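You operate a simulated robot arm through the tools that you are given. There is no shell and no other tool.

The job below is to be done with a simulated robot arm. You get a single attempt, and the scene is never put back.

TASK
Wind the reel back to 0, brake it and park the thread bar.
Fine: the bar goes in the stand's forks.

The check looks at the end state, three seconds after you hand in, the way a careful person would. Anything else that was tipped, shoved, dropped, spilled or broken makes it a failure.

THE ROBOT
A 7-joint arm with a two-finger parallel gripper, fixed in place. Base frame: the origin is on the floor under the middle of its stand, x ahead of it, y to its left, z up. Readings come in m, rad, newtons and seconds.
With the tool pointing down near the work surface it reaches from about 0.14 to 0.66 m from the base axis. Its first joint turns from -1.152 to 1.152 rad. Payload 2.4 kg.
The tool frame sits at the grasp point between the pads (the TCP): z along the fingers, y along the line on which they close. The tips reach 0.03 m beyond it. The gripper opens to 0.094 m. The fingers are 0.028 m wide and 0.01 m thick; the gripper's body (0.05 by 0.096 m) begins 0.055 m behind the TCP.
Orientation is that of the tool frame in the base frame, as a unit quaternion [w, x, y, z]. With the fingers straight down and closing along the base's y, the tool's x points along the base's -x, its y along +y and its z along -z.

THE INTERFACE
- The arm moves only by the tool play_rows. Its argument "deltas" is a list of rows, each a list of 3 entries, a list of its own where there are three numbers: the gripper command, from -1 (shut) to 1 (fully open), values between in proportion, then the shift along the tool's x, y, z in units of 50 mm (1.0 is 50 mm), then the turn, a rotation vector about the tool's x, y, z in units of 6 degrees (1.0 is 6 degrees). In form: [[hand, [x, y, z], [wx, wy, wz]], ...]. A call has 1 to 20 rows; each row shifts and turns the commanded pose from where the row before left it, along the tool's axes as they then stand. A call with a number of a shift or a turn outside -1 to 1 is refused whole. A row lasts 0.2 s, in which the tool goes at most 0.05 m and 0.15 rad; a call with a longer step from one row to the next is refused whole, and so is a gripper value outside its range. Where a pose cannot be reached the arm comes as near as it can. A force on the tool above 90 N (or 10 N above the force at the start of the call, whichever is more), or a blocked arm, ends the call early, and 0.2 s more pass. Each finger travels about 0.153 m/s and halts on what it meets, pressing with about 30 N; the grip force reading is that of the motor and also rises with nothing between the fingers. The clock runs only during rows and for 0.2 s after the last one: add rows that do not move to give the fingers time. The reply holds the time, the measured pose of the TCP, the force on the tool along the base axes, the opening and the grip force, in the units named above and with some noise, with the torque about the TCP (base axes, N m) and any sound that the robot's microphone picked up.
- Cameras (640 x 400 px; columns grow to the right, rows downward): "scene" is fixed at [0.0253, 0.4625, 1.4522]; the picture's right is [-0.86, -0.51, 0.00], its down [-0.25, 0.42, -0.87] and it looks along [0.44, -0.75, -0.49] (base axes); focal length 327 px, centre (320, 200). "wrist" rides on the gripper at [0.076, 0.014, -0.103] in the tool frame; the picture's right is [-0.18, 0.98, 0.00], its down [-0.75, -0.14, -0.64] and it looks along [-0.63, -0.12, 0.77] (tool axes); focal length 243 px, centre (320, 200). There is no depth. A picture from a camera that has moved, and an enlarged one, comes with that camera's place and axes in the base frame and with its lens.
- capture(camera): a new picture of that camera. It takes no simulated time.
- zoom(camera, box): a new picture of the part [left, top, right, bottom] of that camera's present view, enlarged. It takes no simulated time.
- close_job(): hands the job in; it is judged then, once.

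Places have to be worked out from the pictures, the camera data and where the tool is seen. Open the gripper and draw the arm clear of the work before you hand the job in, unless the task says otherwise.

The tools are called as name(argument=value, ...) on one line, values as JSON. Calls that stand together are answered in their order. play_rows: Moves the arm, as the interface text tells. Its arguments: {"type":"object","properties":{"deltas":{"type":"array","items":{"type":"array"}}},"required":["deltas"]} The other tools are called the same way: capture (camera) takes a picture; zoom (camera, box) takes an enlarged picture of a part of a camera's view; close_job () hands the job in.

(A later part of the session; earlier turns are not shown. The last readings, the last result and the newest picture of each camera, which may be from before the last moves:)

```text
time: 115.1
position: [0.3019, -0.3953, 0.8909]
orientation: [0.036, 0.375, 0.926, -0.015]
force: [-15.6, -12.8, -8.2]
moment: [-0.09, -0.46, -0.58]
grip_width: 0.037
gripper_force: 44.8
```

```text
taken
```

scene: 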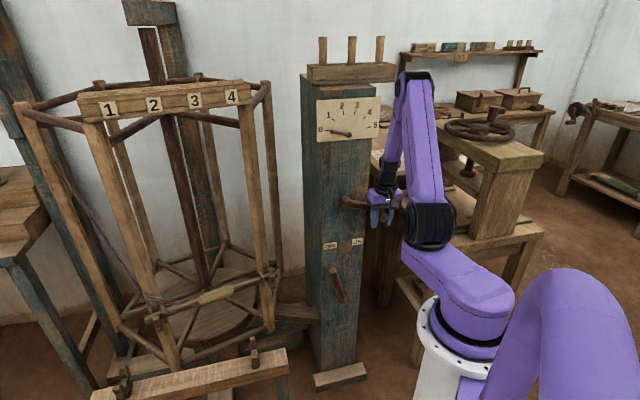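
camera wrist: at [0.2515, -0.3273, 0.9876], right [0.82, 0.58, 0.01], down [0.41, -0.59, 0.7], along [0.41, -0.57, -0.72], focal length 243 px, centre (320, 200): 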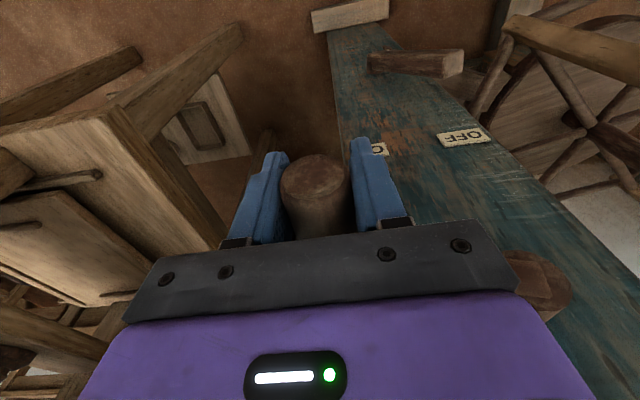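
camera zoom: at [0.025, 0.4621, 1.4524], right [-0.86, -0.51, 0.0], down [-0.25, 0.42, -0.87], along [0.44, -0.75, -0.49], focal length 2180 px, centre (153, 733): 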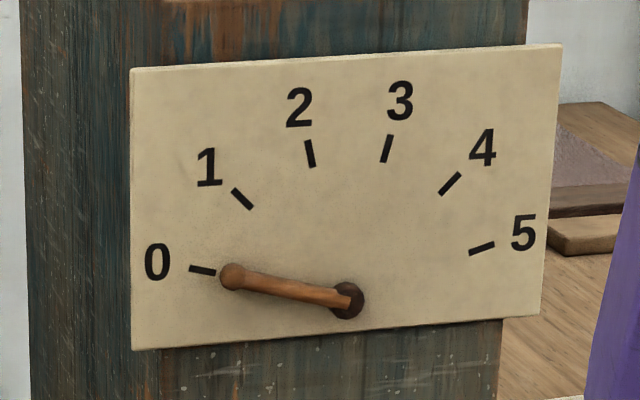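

The pointer appears to be essentially on 0, while the board is still a little short of its starting direction. I'll zoom in closely to read it accurately.

zoom(camera="scene", box=[322, 118, 354, 140])

zoom(camera="scene", box=[60, 60, 300, 220])

zoom(camera="scene", box=[80, 240, 320, 400])

```text
16.00 times, centred on (338, 129) of scene
camera zoom: at [0.025, 0.4621, 1.4524], right [-0.86, -0.51, 0.0], down [-0.25, 0.42, -0.87], along [0.44, -0.75, -0.49], focal length 5233 px, centre (32, 1336)
```

zoom: 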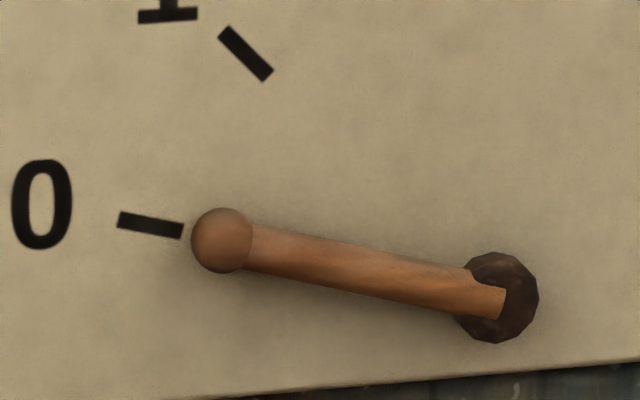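

```text
2.50 times, centred on (180, 140) of scene
camera zoom: at [0.025, 0.4621, 1.4524], right [-0.86, -0.51, 0.0], down [-0.25, 0.42, -0.87], along [0.44, -0.75, -0.49], focal length 818 px, centre (670, 350)
```

zoom: 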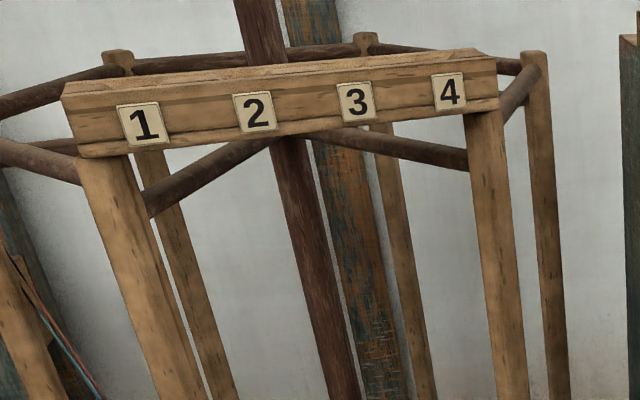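

```text
2.50 times, centred on (200, 320) of scene
camera zoom: at [0.025, 0.4621, 1.4524], right [-0.86, -0.51, 0.0], down [-0.25, 0.42, -0.87], along [0.44, -0.75, -0.49], focal length 818 px, centre (620, -100)
```

zoom: 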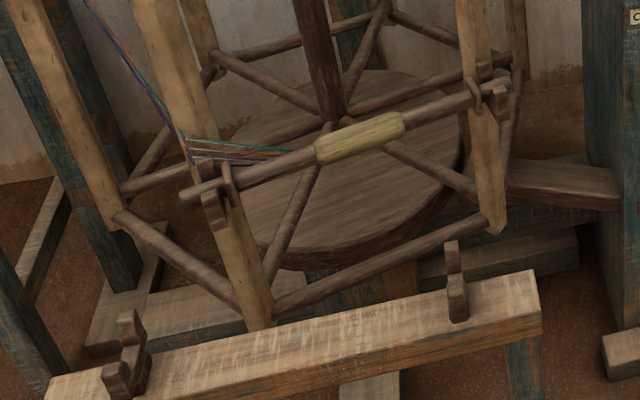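

Correcting for parallax, the pointer is about 0.02-0.04 above 0. The bar direction, at 58.6° against 44.5° at the start, also says about 13° of crank travel remains. I'll move that remaining arc slowly.

play_rows(deltas=[[-1, [-0.01, -0.025, -0.14], [0, 0, 0]], [-1, [-0.009, -0.02, -0.13], [0, 0, 0]], [-1, [-0.007, -0.012, -0.1], [0, 0, 0]], [-1, [-0.004, -0.008, -0.06], [0, 0, 0]], [-1, [0, 0, 0], [0, 0, 0]], [-1, [0, 0, 0], [0, 0, 0]], [-1, [0, 0, 0], [0, 0, 0]]])

zoom(camera="scene", box=[322, 118, 354, 140])

zoom(camera="scene", box=[80, 240, 320, 400])

capture(camera="scene")

```text
time: 116.7
position: [0.2982, -0.3973, 0.9129]
orientation: [0.035, 0.377, 0.926, -0.015]
force: [-18.6, -9.5, -3.7]
moment: [-0.05, -0.45, -0.61]
grip_width: 0.0368
gripper_force: 45.5
```

```text
16.00 times, centred on (338, 129) of scene
camera zoom: at [0.0249, 0.4622, 1.4523], right [-0.86, -0.51, 0.0], down [-0.25, 0.42, -0.87], along [0.44, -0.75, -0.49], focal length 5233 px, centre (32, 1336)
```

zoom: 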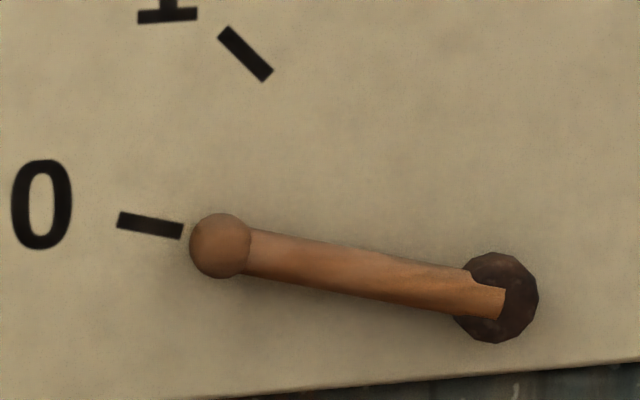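

```text
2.50 times, centred on (200, 320) of scene
camera zoom: at [0.0249, 0.4622, 1.4523], right [-0.86, -0.51, 0.0], down [-0.25, 0.42, -0.87], along [0.44, -0.75, -0.49], focal length 818 px, centre (620, -100)
```

zoom: 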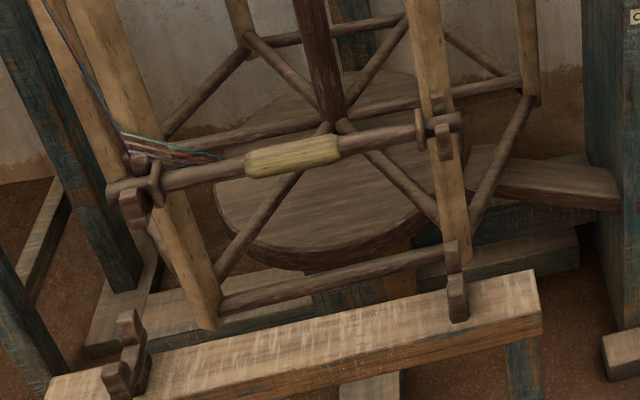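

```text
taken
```

scene: 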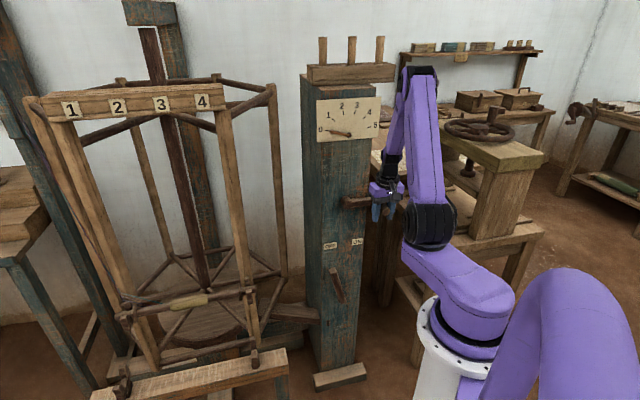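

The pointer is now exactly on 0 after parallax correction, and the reel is back at its starting direction within about 2°. I'll open the fingers and back straight out from the crank.

play_rows(deltas=[[0.3, [0, 0, 0], [0, 0, 0]], [0.8, [0, 0, 0], [0, 0, 0]], [0.8, [0.5, 0, -0.035], [0, 0, 0]], [0.8, [0.8, 0, -0.054], [0, 0, 0]], [0.8, [0.8, 0, -0.054], [0, 0, 0]], [0.8, [0.8, 0, -0.054], [0, 0, 0]], [0.8, [0, 0, 0], [0, 0.667, 0]], [0.8, [0, 0, 0], [0, 0, 0]]])

zoom(camera="scene", box=[322, 118, 354, 140])

capture(camera="scene")

capture(camera="wrist")

```text
time: 118.5
position: [0.1963, -0.2956, 0.9132]
orientation: [0.017, 0.375, 0.927, -0.003]
force: [-0.2, 0.4, 0.2]
moment: [-0.02, 0.0, 0.01]
grip_width: 0.0846
gripper_force: 0.0
```

```text
16.00 times, centred on (338, 129) of scene
camera zoom: at [0.0253, 0.4625, 1.4522], right [-0.86, -0.51, 0.0], down [-0.25, 0.42, -0.87], along [0.44, -0.75, -0.49], focal length 5233 px, centre (32, 1336)
```

zoom: 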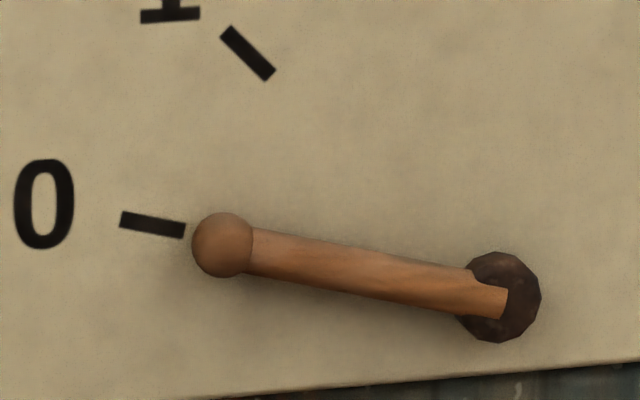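

```text
taken
```

scene: 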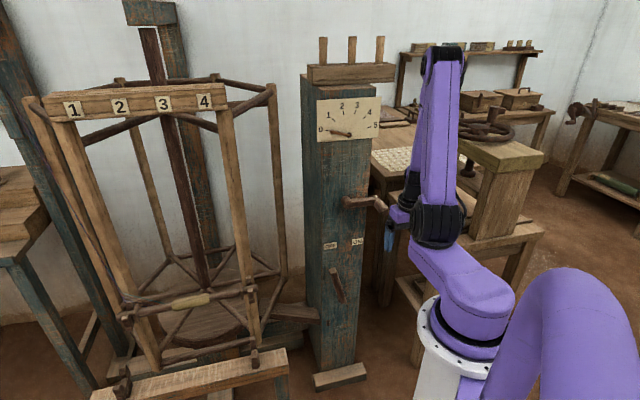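

```text
taken
camera wrist: at [0.1489, -0.2304, 1.012], right [0.82, 0.58, 0.01], down [0.43, -0.61, 0.67], along [0.39, -0.54, -0.75], focal length 243 px, centre (320, 200)
```

wrist: 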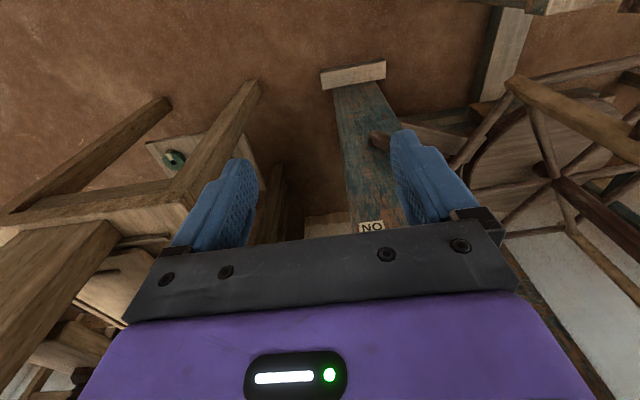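

Released cleanly with the pointer staying on 0. Now for the brake: I'll move sideways in front of the lever, set the tool vertical, and descend as I did the first time.

play_rows(deltas=[[0.8, [0, 0.79, 0], [0, 0.33, 0]], [0.8, [0, 0.79, 0], [0, 0, 0]], [0.8, [0, 0.79, 0], [0, 0, 0]], [0.8, [0, 0, 0.755], [0, 0, 0]], [0.8, [0, 0, 0.755], [0, 0, 0]], [0.8, [0, 0, 0.755], [0, 0, 0]], [0.8, [0, 0, 0.755], [0, 0, 0]], [0.8, [0, 0, 0.755], [0, 0, 0]], [0.8, [0, 0, 0], [0, 0, 0]]])

capture(camera="wrist")

capture(camera="scene")

```text
time: 120.5
position: [0.2745, -0.2074, 0.7234]
orientation: [-0.013, 0.376, 0.927, 0.004]
force: [0.2, 0.2, 0.1]
moment: [-0.04, -0.02, 0.03]
grip_width: 0.0846
gripper_force: 0.0
```

```text
taken
camera wrist: at [0.2316, -0.1467, 0.8271], right [0.82, 0.58, -0.01], down [0.46, -0.64, 0.62], along [0.35, -0.51, -0.78], focal length 243 px, centre (320, 200)
```

wrist: 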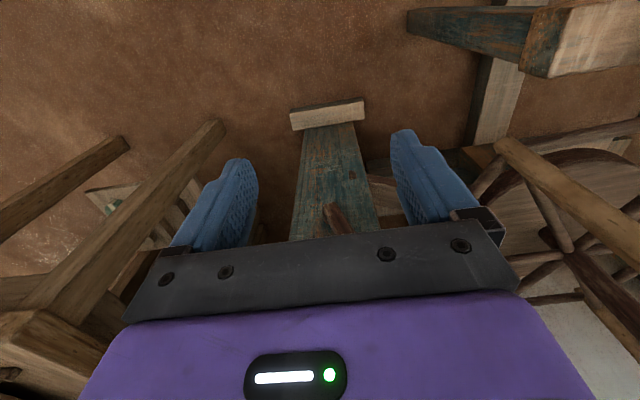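

```text
taken
```

scene: 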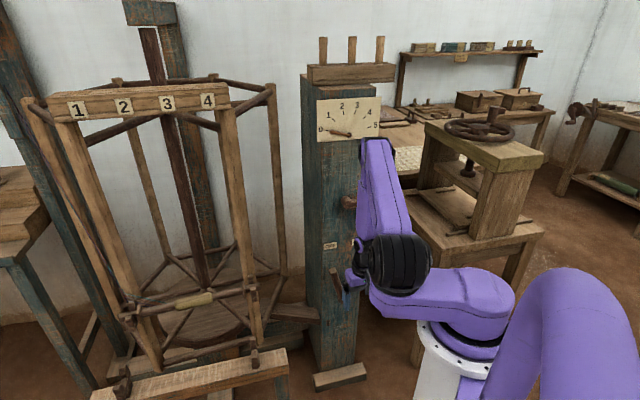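

The reel is creeping back very slowly, since the crank's weight at 3 o'clock pulls it down, so I should brake soon. I'll tilt and advance in one combined move so the fingers straddle the lever at OFF.

play_rows(deltas=[[0.8, [-0.38, 0.044, 0.116], [0, -1, 0]], [0.8, [-0.365, 0.044, 0.155], [0, -1, 0]], [0.8, [-0.347, 0.044, 0.192], [0, -1, 0]], [0.8, [-0.325, 0.044, 0.228], [0, -1, 0]], [0.8, [-0.299, 0.044, 0.26], [0, -1, 0]], [0.8, [-0.27, 0.044, 0.29], [0, -1, 0]], [0.8, [-0.239, 0.044, 0.317], [0, -1, 0]], [0.8, [-0.204, 0.044, 0.34], [0, -0.75, 0]], [0.8, [-0.177, 0.044, 0.355], [0, 0, 0]]])

capture(camera="wrist")

capture(camera="scene")

```text
time: 122.5
position: [0.4091, -0.3094, 0.666]
orientation: [0.354, 0.345, 0.857, -0.144]
force: [-0.3, 0.9, -0.1]
moment: [0.0, 0.01, 0.01]
grip_width: 0.0844
gripper_force: 0.0
```

```text
taken
camera wrist: at [0.3282, -0.2131, 0.6845], right [0.78, 0.62, 0.13], down [-0.04, -0.16, 0.99], along [0.63, -0.77, -0.1], focal length 243 px, centre (320, 200)
```

wrist: 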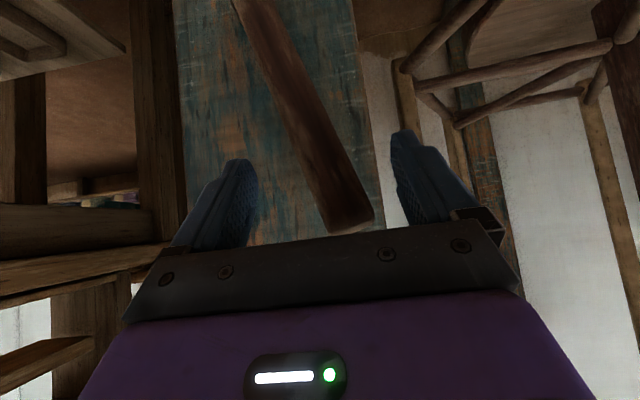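

```text
taken
```

scene: 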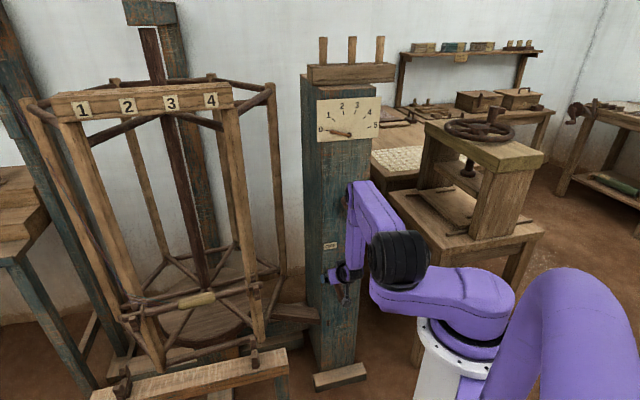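

The lever is between the fingers. I'll advance the last step, narrow the opening and push toward ON.

play_rows(deltas=[[0.1, [-0.177, 0, 0.355], [0, 0, 0]], [0.1, [0, -0.25, 0], [0, 0, 0]], [0.1, [0, -0.3, 0], [0, 0, 0]], [0.1, [0, -0.3, 0], [0, 0, 0]], [0.1, [0, -0.3, 0], [0, 0, 0]], [0.1, [0, -0.3, 0], [0, 0, 0]], [0.1, [0, -0.3, 0], [0, 0, 0]]])

capture(camera="wrist")

capture(camera="scene")

```text
time: 124.1
position: [0.3627, -0.3862, 0.6599]
orientation: [0.353, 0.347, 0.857, -0.144]
force: [-0.5, 0.9, -0.6]
moment: [-0.02, 0.03, 0.03]
grip_width: 0.0516
gripper_force: 0.0
```

```text
taken
camera wrist: at [0.2808, -0.2889, 0.6784], right [0.78, 0.62, 0.13], down [-0.04, -0.16, 0.99], along [0.63, -0.77, -0.1], focal length 243 px, centre (320, 200)
```

wrist: 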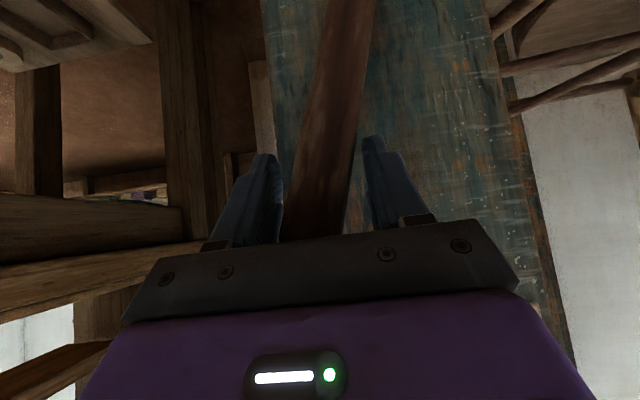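

```text
taken
```

scene: 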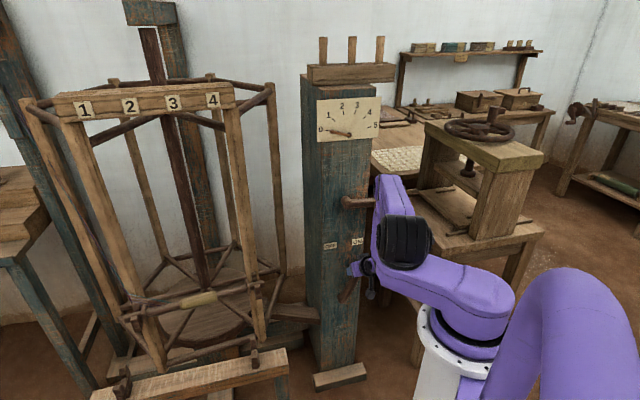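

The lever has gone over to the ON side. I'll nudge about 14 mm further to confirm it is against its ON stop.

play_rows(deltas=[[0.1, [0, -0.15, 0], [0, 0, 0]], [0.1, [0, -0.13, 0], [0, 0, 0]], [0.1, [0, 0, 0], [0, 0, 0]]])

capture(camera="wrist")

zoom(camera="scene", box=[322, 118, 354, 140])

capture(camera="scene")

```text
time: 124.9
position: [0.3551, -0.395, 0.6603]
orientation: [0.354, 0.342, 0.859, -0.142]
force: [17.8, 13.4, 2.4]
moment: [0.47, -0.17, -0.1]
grip_width: 0.0642
gripper_force: 11.0
```

```text
taken
camera wrist: at [0.2728, -0.2974, 0.6784], right [0.77, 0.62, 0.13], down [-0.04, -0.16, 0.99], along [0.63, -0.77, -0.1], focal length 243 px, centre (320, 200)
```

wrist: 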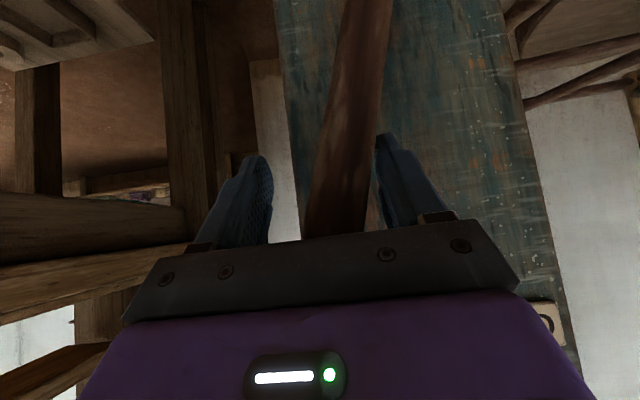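

```text
16.00 times, centred on (338, 129) of scene
camera zoom: at [0.0256, 0.4628, 1.4521], right [-0.86, -0.51, 0.0], down [-0.25, 0.42, -0.87], along [0.44, -0.75, -0.49], focal length 5233 px, centre (32, 1336)
```

zoom: 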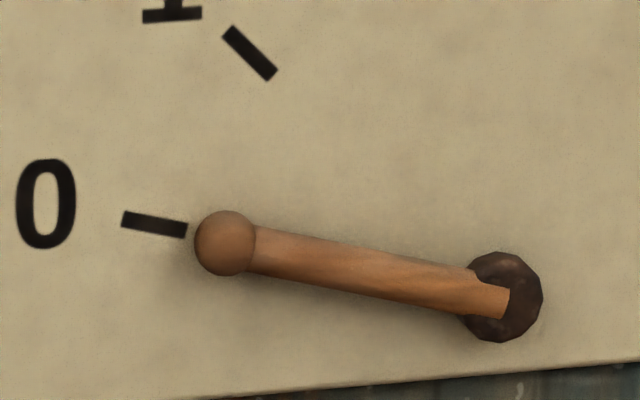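

```text
taken
```

scene: 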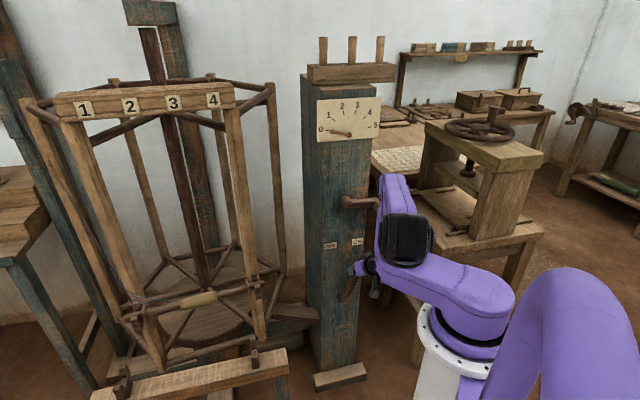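

The brake lever is firmly at its ON stop (about 22 N), the reel has stopped drifting, and the pointer is on 0. I'll ease off, open, back away from the lever and bring the tool vertical while retreating.

play_rows(deltas=[[0.1, [0, 0.22, 0], [0, 0, 0]], [0.7, [0, 0, 0], [0, 0, 0]], [0.7, [0.36, 0, -0.726], [0, 0, 0]], [0.7, [0.36, 0, -0.726], [0, 0, 0]], [0.7, [0.116, -0.13, -0.238], [0, 1, 0]], [0.7, [0.14, -0.13, -0.224], [0, 1, 0]], [0.7, [0.163, -0.13, -0.208], [0, 1, 0]], [0.7, [0.184, -0.13, -0.19], [0, 1, 0]], [0.7, [0.203, -0.13, -0.17], [0, 1, 0]], [0.7, [0.219, -0.13, -0.148], [0, 1, 0]], [0.7, [0.234, -0.13, -0.124], [0, 1, 0]], [0.7, [0.245, -0.13, -0.099], [0, 0.5, 0]], [0.7, [0, 0, 0], [0, 0, 0]]])

capture(camera="wrist")

capture(camera="scene")

```text
time: 127.7
position: [0.1956, -0.3036, 0.7216]
orientation: [-0.003, 0.375, 0.927, 0.0]
force: [0.0, 0.1, -1.2]
moment: [-0.03, -0.03, -0.02]
grip_width: 0.0799
gripper_force: 0.0
```

```text
taken
camera wrist: at [0.1516, -0.241, 0.8229], right [0.82, 0.58, 0.0], down [0.45, -0.63, 0.64], along [0.37, -0.52, -0.77], focal length 243 px, centre (320, 200)
```

wrist: 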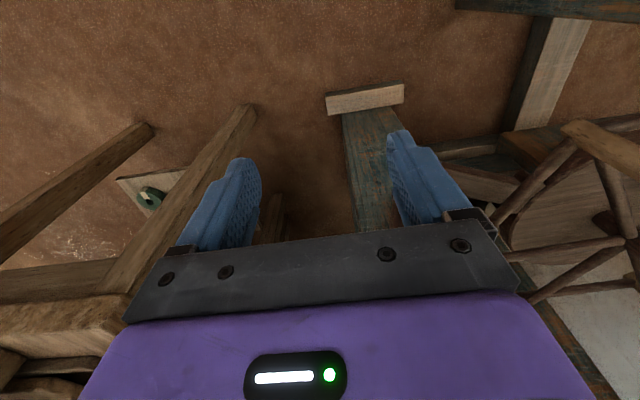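

```text
taken
```

scene: 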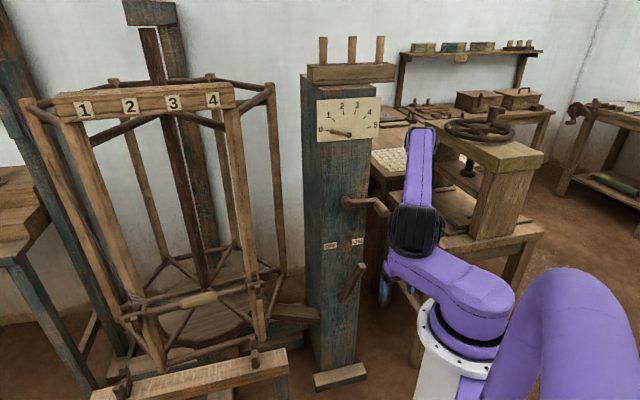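

The brake is on and the reel is holding. Next is the bar: I'll raise straight up with the tool vertical so the wrist crosses cleanly.

play_rows(deltas=[[1, [0, 0, -0.8], [0, 0, 0]], [1, [0, 0, -0.8], [0, 0, 0]], [1, [0, 0, -0.8], [0, 0, 0]], [1, [0, 0, -0.8], [0, 0, 0]], [1, [0, 0, -0.8], [0, 0, 0]], [1, [0, 0, -0.8], [0, 0, 0]], [1, [0, 0, -0.8], [0, 0, 0]], [1, [0, 0, -0.8], [0, 0, 0]], [1, [0, 0, -0.8], [0, 0, 0]], [1, [0, 0, -0.8], [0, 0, 0]], [1, [0, 0, 0], [0, 0, 0]]])

capture(camera="scene")

```text
time: 130.1
position: [0.1983, -0.3007, 1.1157]
orientation: [-0.002, 0.375, 0.927, 0.0]
force: [-0.1, 0.2, 0.7]
moment: [-0.02, 0.0, 0.02]
grip_width: 0.0941
gripper_force: 0.0
out of reach, approached as far as the arm can: row 4
```

```text
taken
```

scene: 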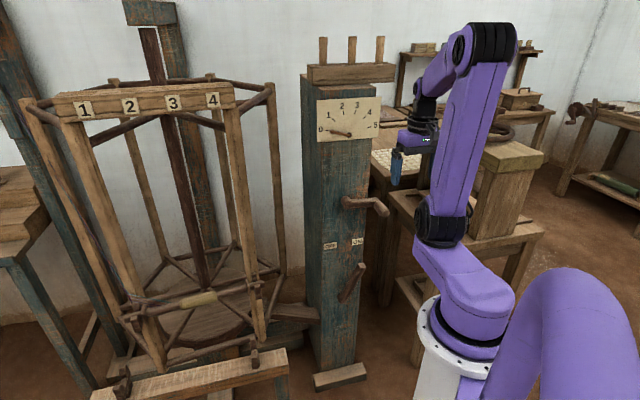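

The arm is in a good, un-flipped configuration. I'll swing +54° about the base to look at the bar and the stand from above.

play_rows(deltas=[[1, [-0.123, 0.746, 0], [0, 0, -1]], [1, [-0.123, 0.746, 0], [0, 0, -1]], [1, [-0.123, 0.746, 0], [0, 0, -1]], [1, [-0.123, 0.746, 0], [0, 0, -1]], [1, [-0.123, 0.746, 0], [0, 0, -1]], [1, [-0.123, 0.746, 0], [0, 0, -1]], [1, [-0.123, 0.746, 0], [0, 0, -1]], [1, [-0.123, 0.746, 0], [0, 0, -1]], [1, [-0.123, 0.746, 0], [0, 0, -1]], [1, [0, 0, 0], [0, 0, 0]]])

capture(camera="wrist")

capture(camera="scene")

```text
time: 132.3
position: [0.3597, -0.013, 1.1129]
orientation: [-0.002, -0.087, 0.996, 0.0]
force: [0.0, 0.1, -0.3]
moment: [-0.01, -0.04, 0.02]
grip_width: 0.0941
gripper_force: 0.1
```

```text
taken
camera wrist: at [0.2829, -0.0137, 1.2163], right [0.01, 1.0, 0.0], down [0.77, -0.01, 0.64], along [0.64, -0.01, -0.77], focal length 243 px, centre (320, 200)
```

wrist: 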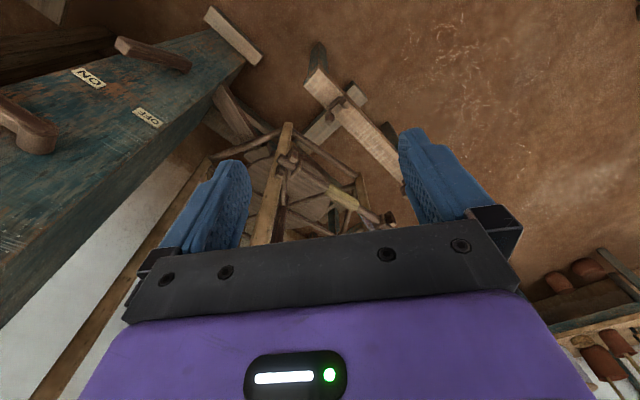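

```text
taken
```

scene: 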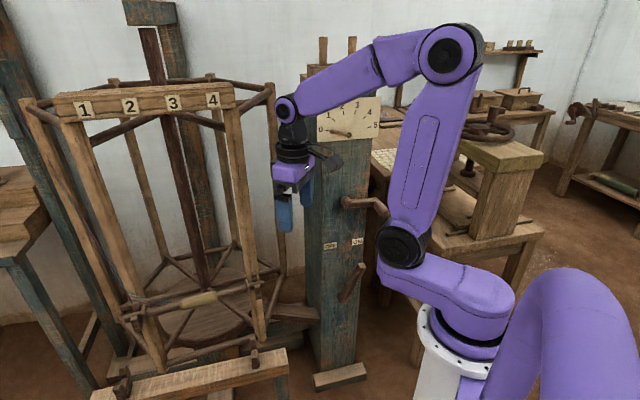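

I'll zoom in on the bar and the stand from here.

zoom(camera="wrist", box=[250, 100, 410, 240])

zoom(camera="wrist", box=[290, 40, 420, 200])

zoom(camera="scene", box=[90, 270, 290, 400])

```text
2.86 times, centred on (330, 170) of wrist
camera zoom: at [0.2829, -0.0137, 1.2163], right [0.01, 1.0, 0.0], down [0.77, -0.01, 0.64], along [0.64, -0.01, -0.77], focal length 693 px, centre (291, 286)
```

zoom: 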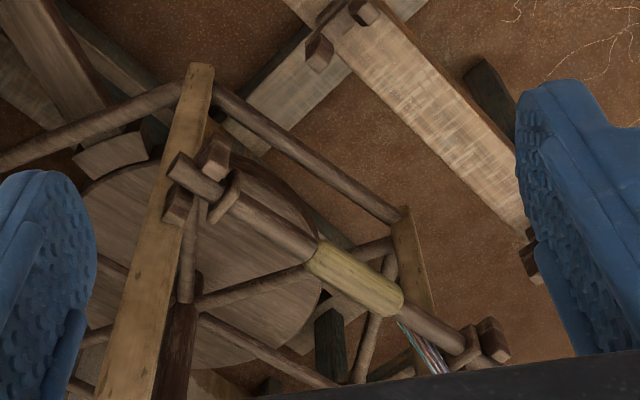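

```text
2.50 times, centred on (355, 120) of wrist
camera zoom: at [0.2829, -0.0137, 1.2163], right [0.01, 1.0, 0.0], down [0.77, -0.01, 0.64], along [0.64, -0.01, -0.77], focal length 606 px, centre (232, 400)
```

zoom: 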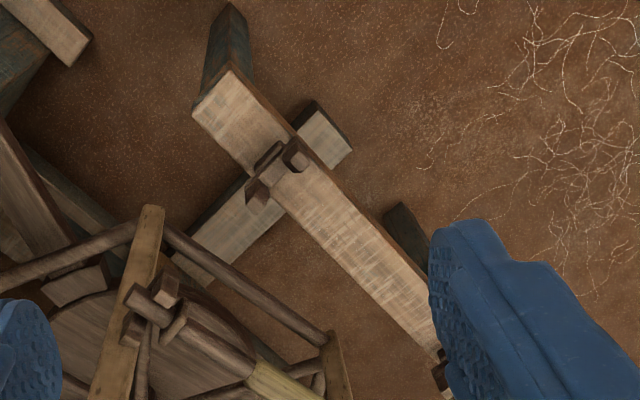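

```text
3.08 times, centred on (190, 335) of scene
camera zoom: at [0.0253, 0.4625, 1.4522], right [-0.86, -0.51, 0.0], down [-0.25, 0.42, -0.87], along [0.44, -0.75, -0.49], focal length 1006 px, centre (720, -215)
```

zoom: 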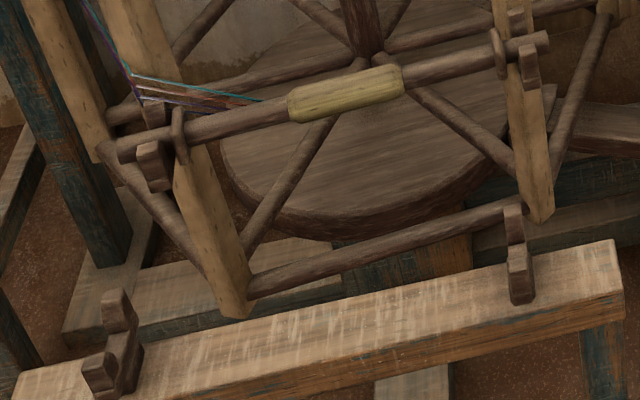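

Triangulation gives the bar's grip centre at (0.694, 0.039, 0.712), direction 50°, half-length 0.193 m. The stand forks are centred at about (0.50, 0.027) and (0.74, 0.278), with prong tops at z of about 0.62. I'll yaw the hand so the fingers close across the bar and tilt it 28° toward the reel, here in free space.

play_rows(deltas=[[1, [0, 0, 0], [0, 0, -1]], [1, [0, 0, 0], [0, 0, -1]], [1, [0, 0, 0], [0, 0, -1]], [1, [0, 0, 0], [0, 0, -1]], [1, [0, 0, 0], [0, 0, -1]], [1, [0, 0, 0], [0, 0, -1]], [1, [0, 0, 0], [0, 0, -0.69]], [1, [0, 0, 0], [0.933, 0, 0]], [1, [0, 0, 0], [0.933, 0, 0]], [1, [0, 0, 0], [0.933, 0, 0]], [1, [0, 0, 0], [0.933, 0, 0]], [1, [0, 0, 0], [0.933, 0, 0]], [1, [0, 0, 0], [0, 0, 0]]])

capture(camera="wrist")

capture(camera="scene")

```text
time: 135.1
position: [0.3584, -0.014, 1.1145]
orientation: [0.102, -0.411, 0.879, -0.219]
force: [-1.2, 0.0, 0.5]
moment: [0.0, 0.02, -0.01]
grip_width: 0.094
gripper_force: 0.0
```

```text
taken
camera wrist: at [0.2634, -0.0345, 1.1987], right [-0.55, 0.7, -0.46], down [0.35, 0.69, 0.63], along [0.76, 0.19, -0.62], focal length 243 px, centre (320, 200)
```

wrist: 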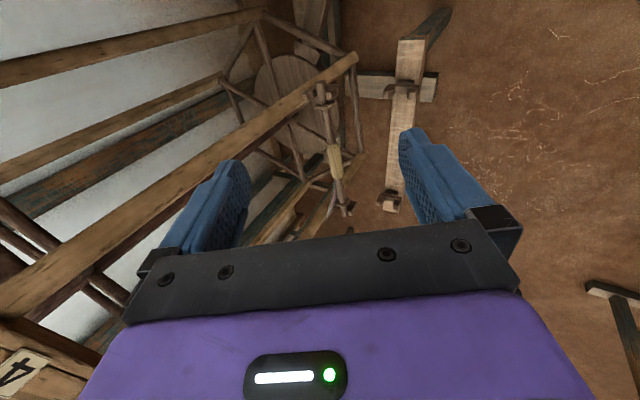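

```text
taken
```

scene: 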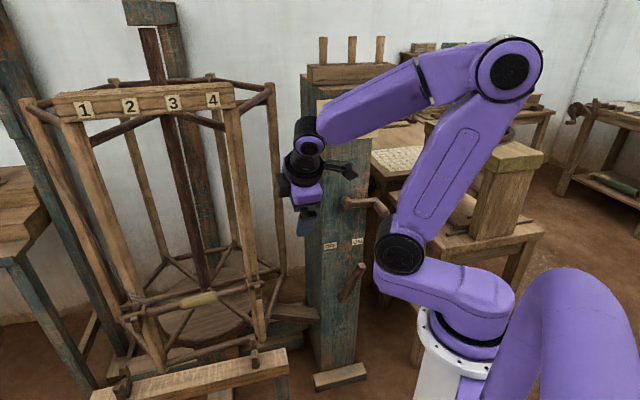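

This view shows the bar and both forks together, so I'll zoom in for accurate measurement.

zoom(camera="wrist", box=[290, 60, 430, 230])

zoom(camera="wrist", box=[370, 70, 430, 120])

zoom(camera="wrist", box=[360, 170, 420, 220])

zoom(camera="scene", box=[100, 340, 160, 400])

zoom(camera="scene", box=[230, 320, 280, 380])

```text
2.35 times, centred on (360, 145) of wrist
camera zoom: at [0.2634, -0.0345, 1.1987], right [-0.55, 0.7, -0.46], down [0.35, 0.69, 0.63], along [0.76, 0.19, -0.62], focal length 571 px, centre (226, 329)
```

zoom: 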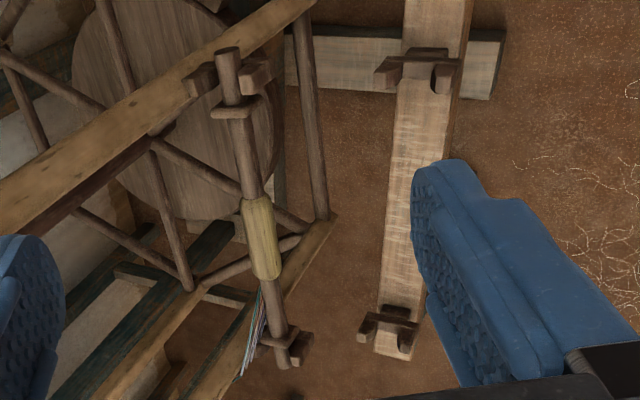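

```text
8.00 times, centred on (400, 95) of wrist
camera zoom: at [0.2634, -0.0345, 1.1987], right [-0.55, 0.7, -0.46], down [0.35, 0.69, 0.63], along [0.76, 0.19, -0.62], focal length 1941 px, centre (-320, 1040)
```

zoom: 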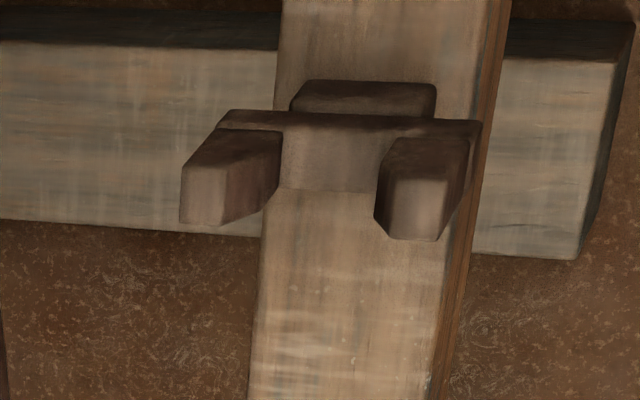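

```text
8.00 times, centred on (390, 195) of wrist
camera zoom: at [0.2634, -0.0345, 1.1987], right [-0.55, 0.7, -0.46], down [0.35, 0.69, 0.63], along [0.76, 0.19, -0.62], focal length 1941 px, centre (-240, 240)
```

zoom: 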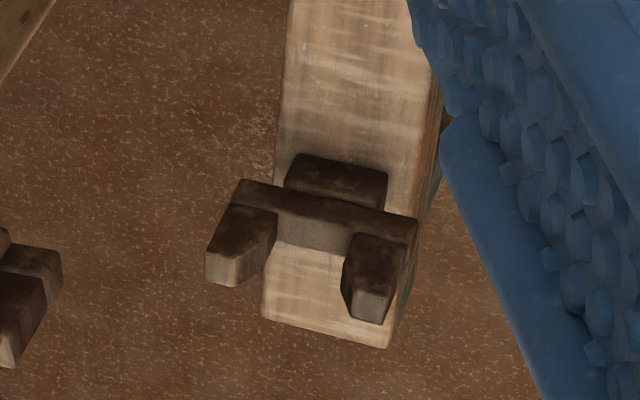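

```text
6.67 times, centred on (130, 370) of scene
camera zoom: at [0.0253, 0.4625, 1.4522], right [-0.86, -0.51, 0.0], down [-0.25, 0.42, -0.87], along [0.44, -0.75, -0.49], focal length 2180 px, centre (1587, -933)
```

zoom: 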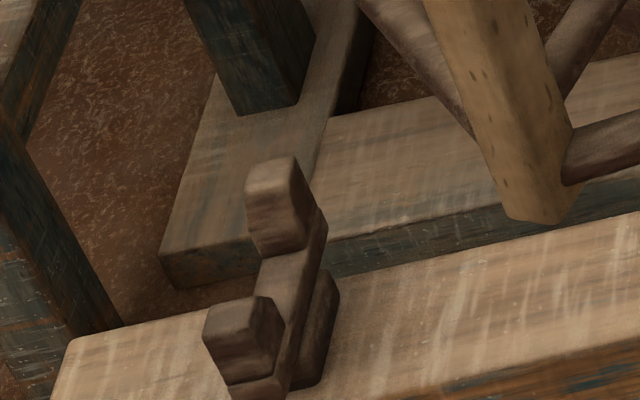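

```text
6.67 times, centred on (255, 350) of scene
camera zoom: at [0.0253, 0.4625, 1.4522], right [-0.86, -0.51, 0.0], down [-0.25, 0.42, -0.87], along [0.44, -0.75, -0.49], focal length 2180 px, centre (753, -800)
```

zoom: 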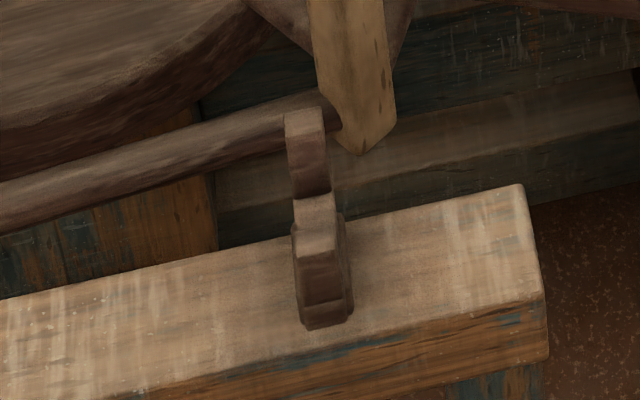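

Both forks are measured: slot bottoms at z of about 0.599, centres (0.5005, 0.032) and (0.745, 0.279), line direction 45.4°. The bar is at (0.692, 0.041, 0.716) in direction 50.7°. I'll advance toward the pre-grasp point above and outside the bar.

play_rows(deltas=[[1, [-0.512, -0.015, 0.646], [0, 0, 0]], [1, [-0.512, -0.015, 0.646], [0, 0, 0]], [1, [-0.512, -0.015, 0.646], [0, 0, 0]], [1, [-0.512, -0.015, 0.646], [0, 0, 0]], [1, [-0.512, -0.015, 0.646], [0, 0, 0]], [1, [-0.512, -0.015, 0.646], [0, 0, 0]], [1, [-0.512, -0.015, 0.646], [0, 0, 0]], [1, [0, 0, 0], [0, 0, 0]]])

capture(camera="wrist")

capture(camera="scene")

```text
time: 136.9
position: [0.5579, 0.0519, 0.9165]
orientation: [0.101, -0.411, 0.879, -0.218]
force: [0.4, -1.0, 0.3]
moment: [0.0, 0.01, 0.01]
grip_width: 0.094
gripper_force: 0.0
```

```text
taken
camera wrist: at [0.4633, 0.0317, 0.9999], right [-0.55, 0.7, -0.46], down [0.35, 0.69, 0.63], along [0.76, 0.19, -0.62], focal length 243 px, centre (320, 200)
```

wrist: 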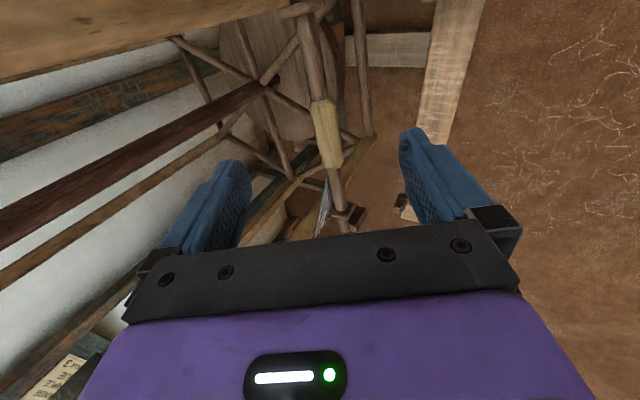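

```text
taken
```

scene: 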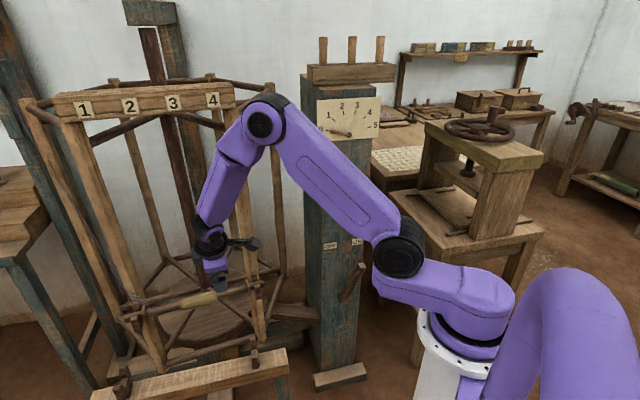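

On track, and the yellow grip's position is confirmed at about (0.691, 0.040). I'll move to the pre-grasp point.

play_rows(deltas=[[1, [-0.512, -0.015, 0.646], [0, 0, 0]], [1, [-0.512, -0.015, 0.646], [0, 0, 0]], [1, [-0.512, -0.015, 0.646], [0, 0, 0]], [1, [0, 0, 0], [0, 0, 0]]])

capture(camera="wrist")

zoom(camera="scene", box=[90, 200, 310, 400])

```text
time: 137.9
position: [0.6428, 0.079, 0.8326]
orientation: [0.1, -0.411, 0.879, -0.219]
force: [-0.4, -0.7, 0.4]
moment: [0.0, -0.04, 0.01]
grip_width: 0.094
gripper_force: 0.1
```

```text
taken
camera wrist: at [0.5481, 0.0596, 0.916], right [-0.55, 0.7, -0.46], down [0.35, 0.69, 0.63], along [0.76, 0.19, -0.62], focal length 243 px, centre (320, 200)
```

wrist: 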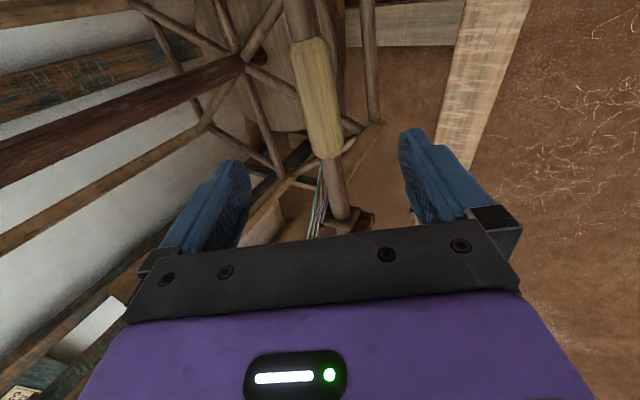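

```text
2.00 times, centred on (200, 300) of scene
camera zoom: at [0.0253, 0.4625, 1.4522], right [-0.86, -0.51, 0.0], down [-0.25, 0.42, -0.87], along [0.44, -0.75, -0.49], focal length 654 px, centre (560, 0)
```

zoom: 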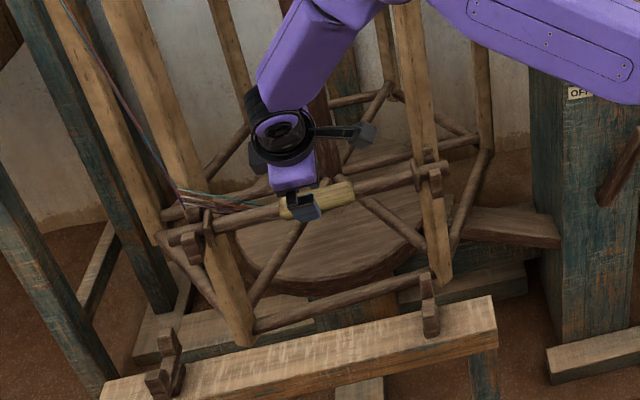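

The approach line passes within about 2 mm of the grip centre. I'll advance 80 mm along the tool axis and check before the last bit.

play_rows(deltas=[[1, [0, 0, 0.8], [0, 0, 0]], [1, [0, 0, 0.8], [0, 0, 0]], [1, [0, 0, 0], [0, 0, 0]]])

capture(camera="wrist")

zoom(camera="scene", box=[110, 230, 280, 350])

```text
time: 138.7
position: [0.6697, 0.0557, 0.7608]
orientation: [0.101, -0.411, 0.88, -0.218]
force: [0.3, 0.3, -0.4]
moment: [0.01, 0.04, 0.0]
grip_width: 0.0942
gripper_force: 0.0
```

```text
taken
camera wrist: at [0.5756, 0.0355, 0.8448], right [-0.55, 0.7, -0.46], down [0.35, 0.69, 0.63], along [0.76, 0.19, -0.62], focal length 243 px, centre (320, 200)
```

wrist: 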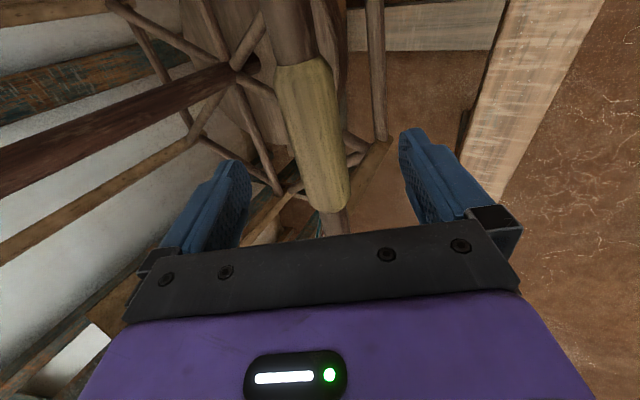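

```text
3.33 times, centred on (195, 290) of scene
camera zoom: at [0.0253, 0.4625, 1.4522], right [-0.86, -0.51, 0.0], down [-0.25, 0.42, -0.87], along [0.44, -0.75, -0.49], focal length 1090 px, centre (737, -100)
```

zoom: 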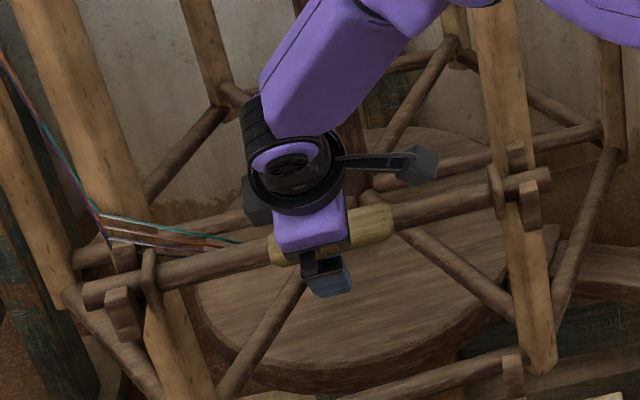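

Centred to about 2 mm. I'll advance the last 39 mm and close gently on the yellow grip.

play_rows(deltas=[[1, [0, 0, 0.4], [0, 0, 0]], [1, [0, 0, 0.39], [0, 0, 0]], [1, [0, 0, 0], [0, 0, 0]]])

capture(camera="wrist")

zoom(camera="scene", box=[110, 230, 280, 350])

```text
time: 139.5
position: [0.6847, 0.0438, 0.726]
orientation: [0.101, -0.41, 0.88, -0.218]
force: [-0.5, -1.2, -0.1]
moment: [0.03, 0.01, 0.02]
grip_width: 0.0942
gripper_force: 0.0
```

```text
taken
camera wrist: at [0.5903, 0.0237, 0.8103], right [-0.55, 0.7, -0.46], down [0.35, 0.69, 0.63], along [0.76, 0.19, -0.62], focal length 243 px, centre (320, 200)
```

wrist: 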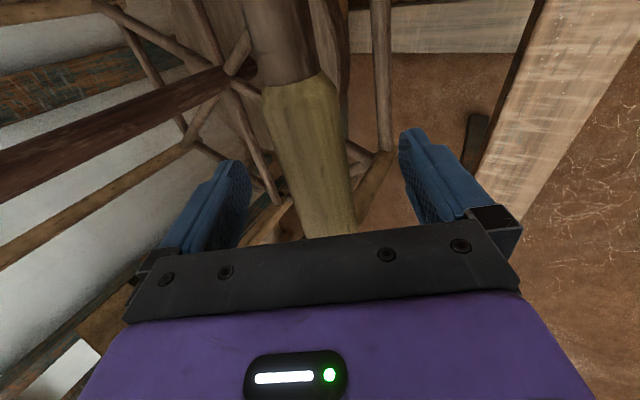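

```text
3.33 times, centred on (195, 290) of scene
camera zoom: at [0.0253, 0.4625, 1.4522], right [-0.86, -0.51, 0.0], down [-0.25, 0.42, -0.87], along [0.44, -0.75, -0.49], focal length 1090 px, centre (737, -100)
```

zoom: 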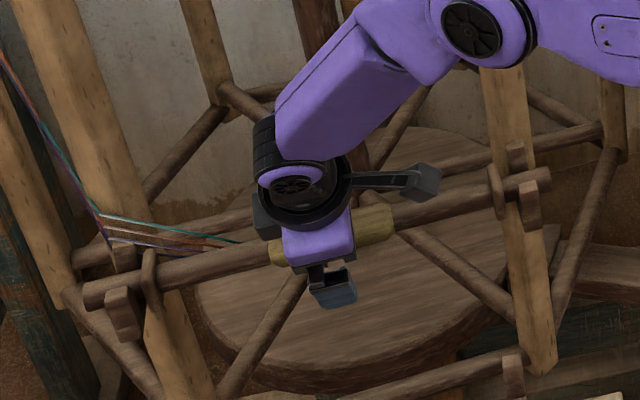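

The yellow grip is squarely between the fingers. Closing.

play_rows(deltas=[[-1, [0, 0, 0], [0, 0, 0]], [-1, [0, 0, 0], [0, 0, 0]], [-1, [0, 0, 0], [0, 0, 0]]])

capture(camera="wrist")

zoom(camera="scene", box=[110, 230, 280, 350])

```text
time: 140.3
position: [0.6857, 0.0434, 0.7263]
orientation: [0.101, -0.411, 0.879, -0.219]
force: [2.4, -2.5, 2.0]
moment: [-0.3, 0.18, 0.53]
grip_width: 0.0362
gripper_force: 30.1
```

```text
taken
camera wrist: at [0.5906, 0.0235, 0.8107], right [-0.55, 0.7, -0.46], down [0.35, 0.69, 0.63], along [0.76, 0.19, -0.62], focal length 243 px, centre (320, 200)
```

wrist: 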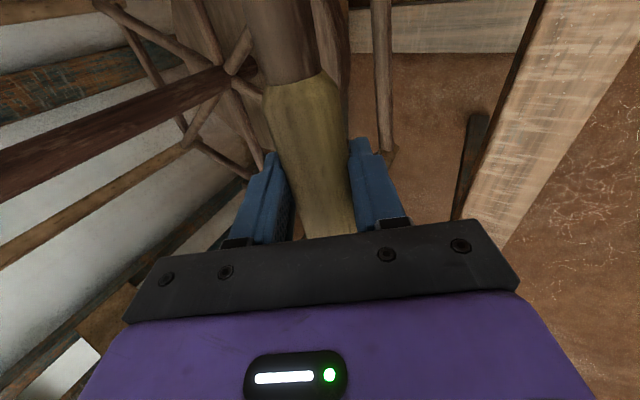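

```text
3.33 times, centred on (195, 290) of scene
camera zoom: at [0.0254, 0.4625, 1.4522], right [-0.86, -0.51, 0.0], down [-0.25, 0.42, -0.87], along [0.44, -0.75, -0.49], focal length 1090 px, centre (737, -100)
```

zoom: 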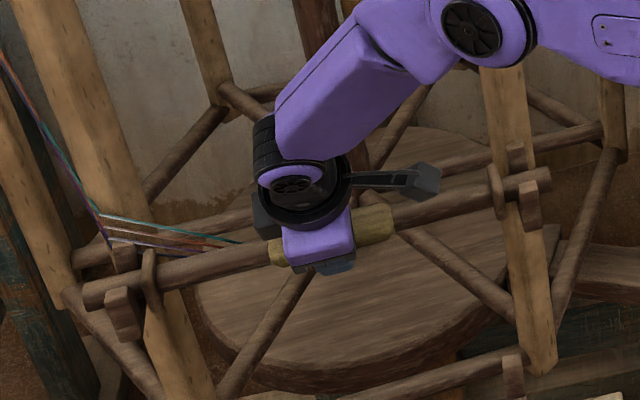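

Gripped firmly at 36 mm. I'll lift straight up 60 mm slowly and watch the force.

play_rows(deltas=[[-1, [0, -0.094, -0.177], [0, 0, 0]], [-1, [0, -0.14, -0.265], [0, 0, 0]], [-1, [0, -0.14, -0.265], [0, 0, 0]], [-1, [0, -0.188, -0.353], [0, 0, 0]], [-1, [0, 0, 0], [0, 0, 0]]])

capture(camera="wrist")

zoom(camera="scene", box=[90, 220, 290, 400])

```text
time: 141.5
position: [0.6859, 0.0443, 0.7874]
orientation: [0.1, -0.411, 0.88, -0.218]
force: [-0.5, -0.5, -2.8]
moment: [0.01, 0.01, 0.01]
grip_width: 0.0355
gripper_force: 29.7
```

```text
taken
camera wrist: at [0.5908, 0.0244, 0.8705], right [-0.55, 0.7, -0.46], down [0.35, 0.69, 0.63], along [0.76, 0.19, -0.62], focal length 243 px, centre (320, 200)
```

wrist: 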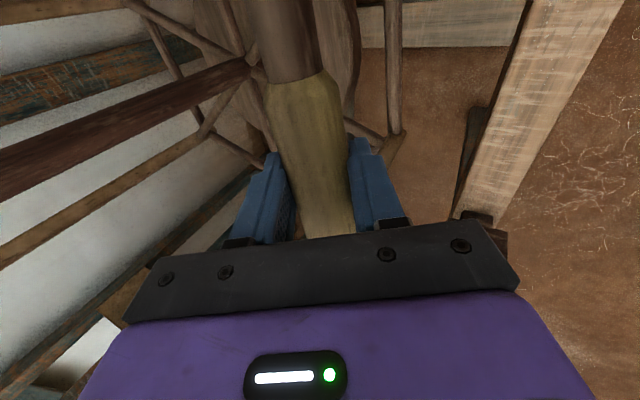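

```text
2.22 times, centred on (190, 310) of scene
camera zoom: at [0.0254, 0.4625, 1.4522], right [-0.86, -0.51, 0.0], down [-0.25, 0.42, -0.87], along [0.44, -0.75, -0.49], focal length 727 px, centre (609, -44)
```

zoom: 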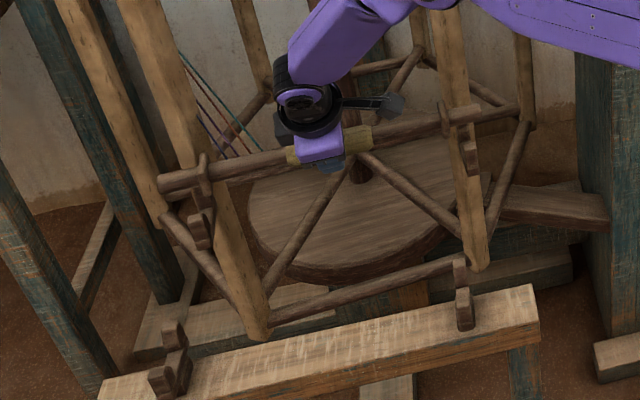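

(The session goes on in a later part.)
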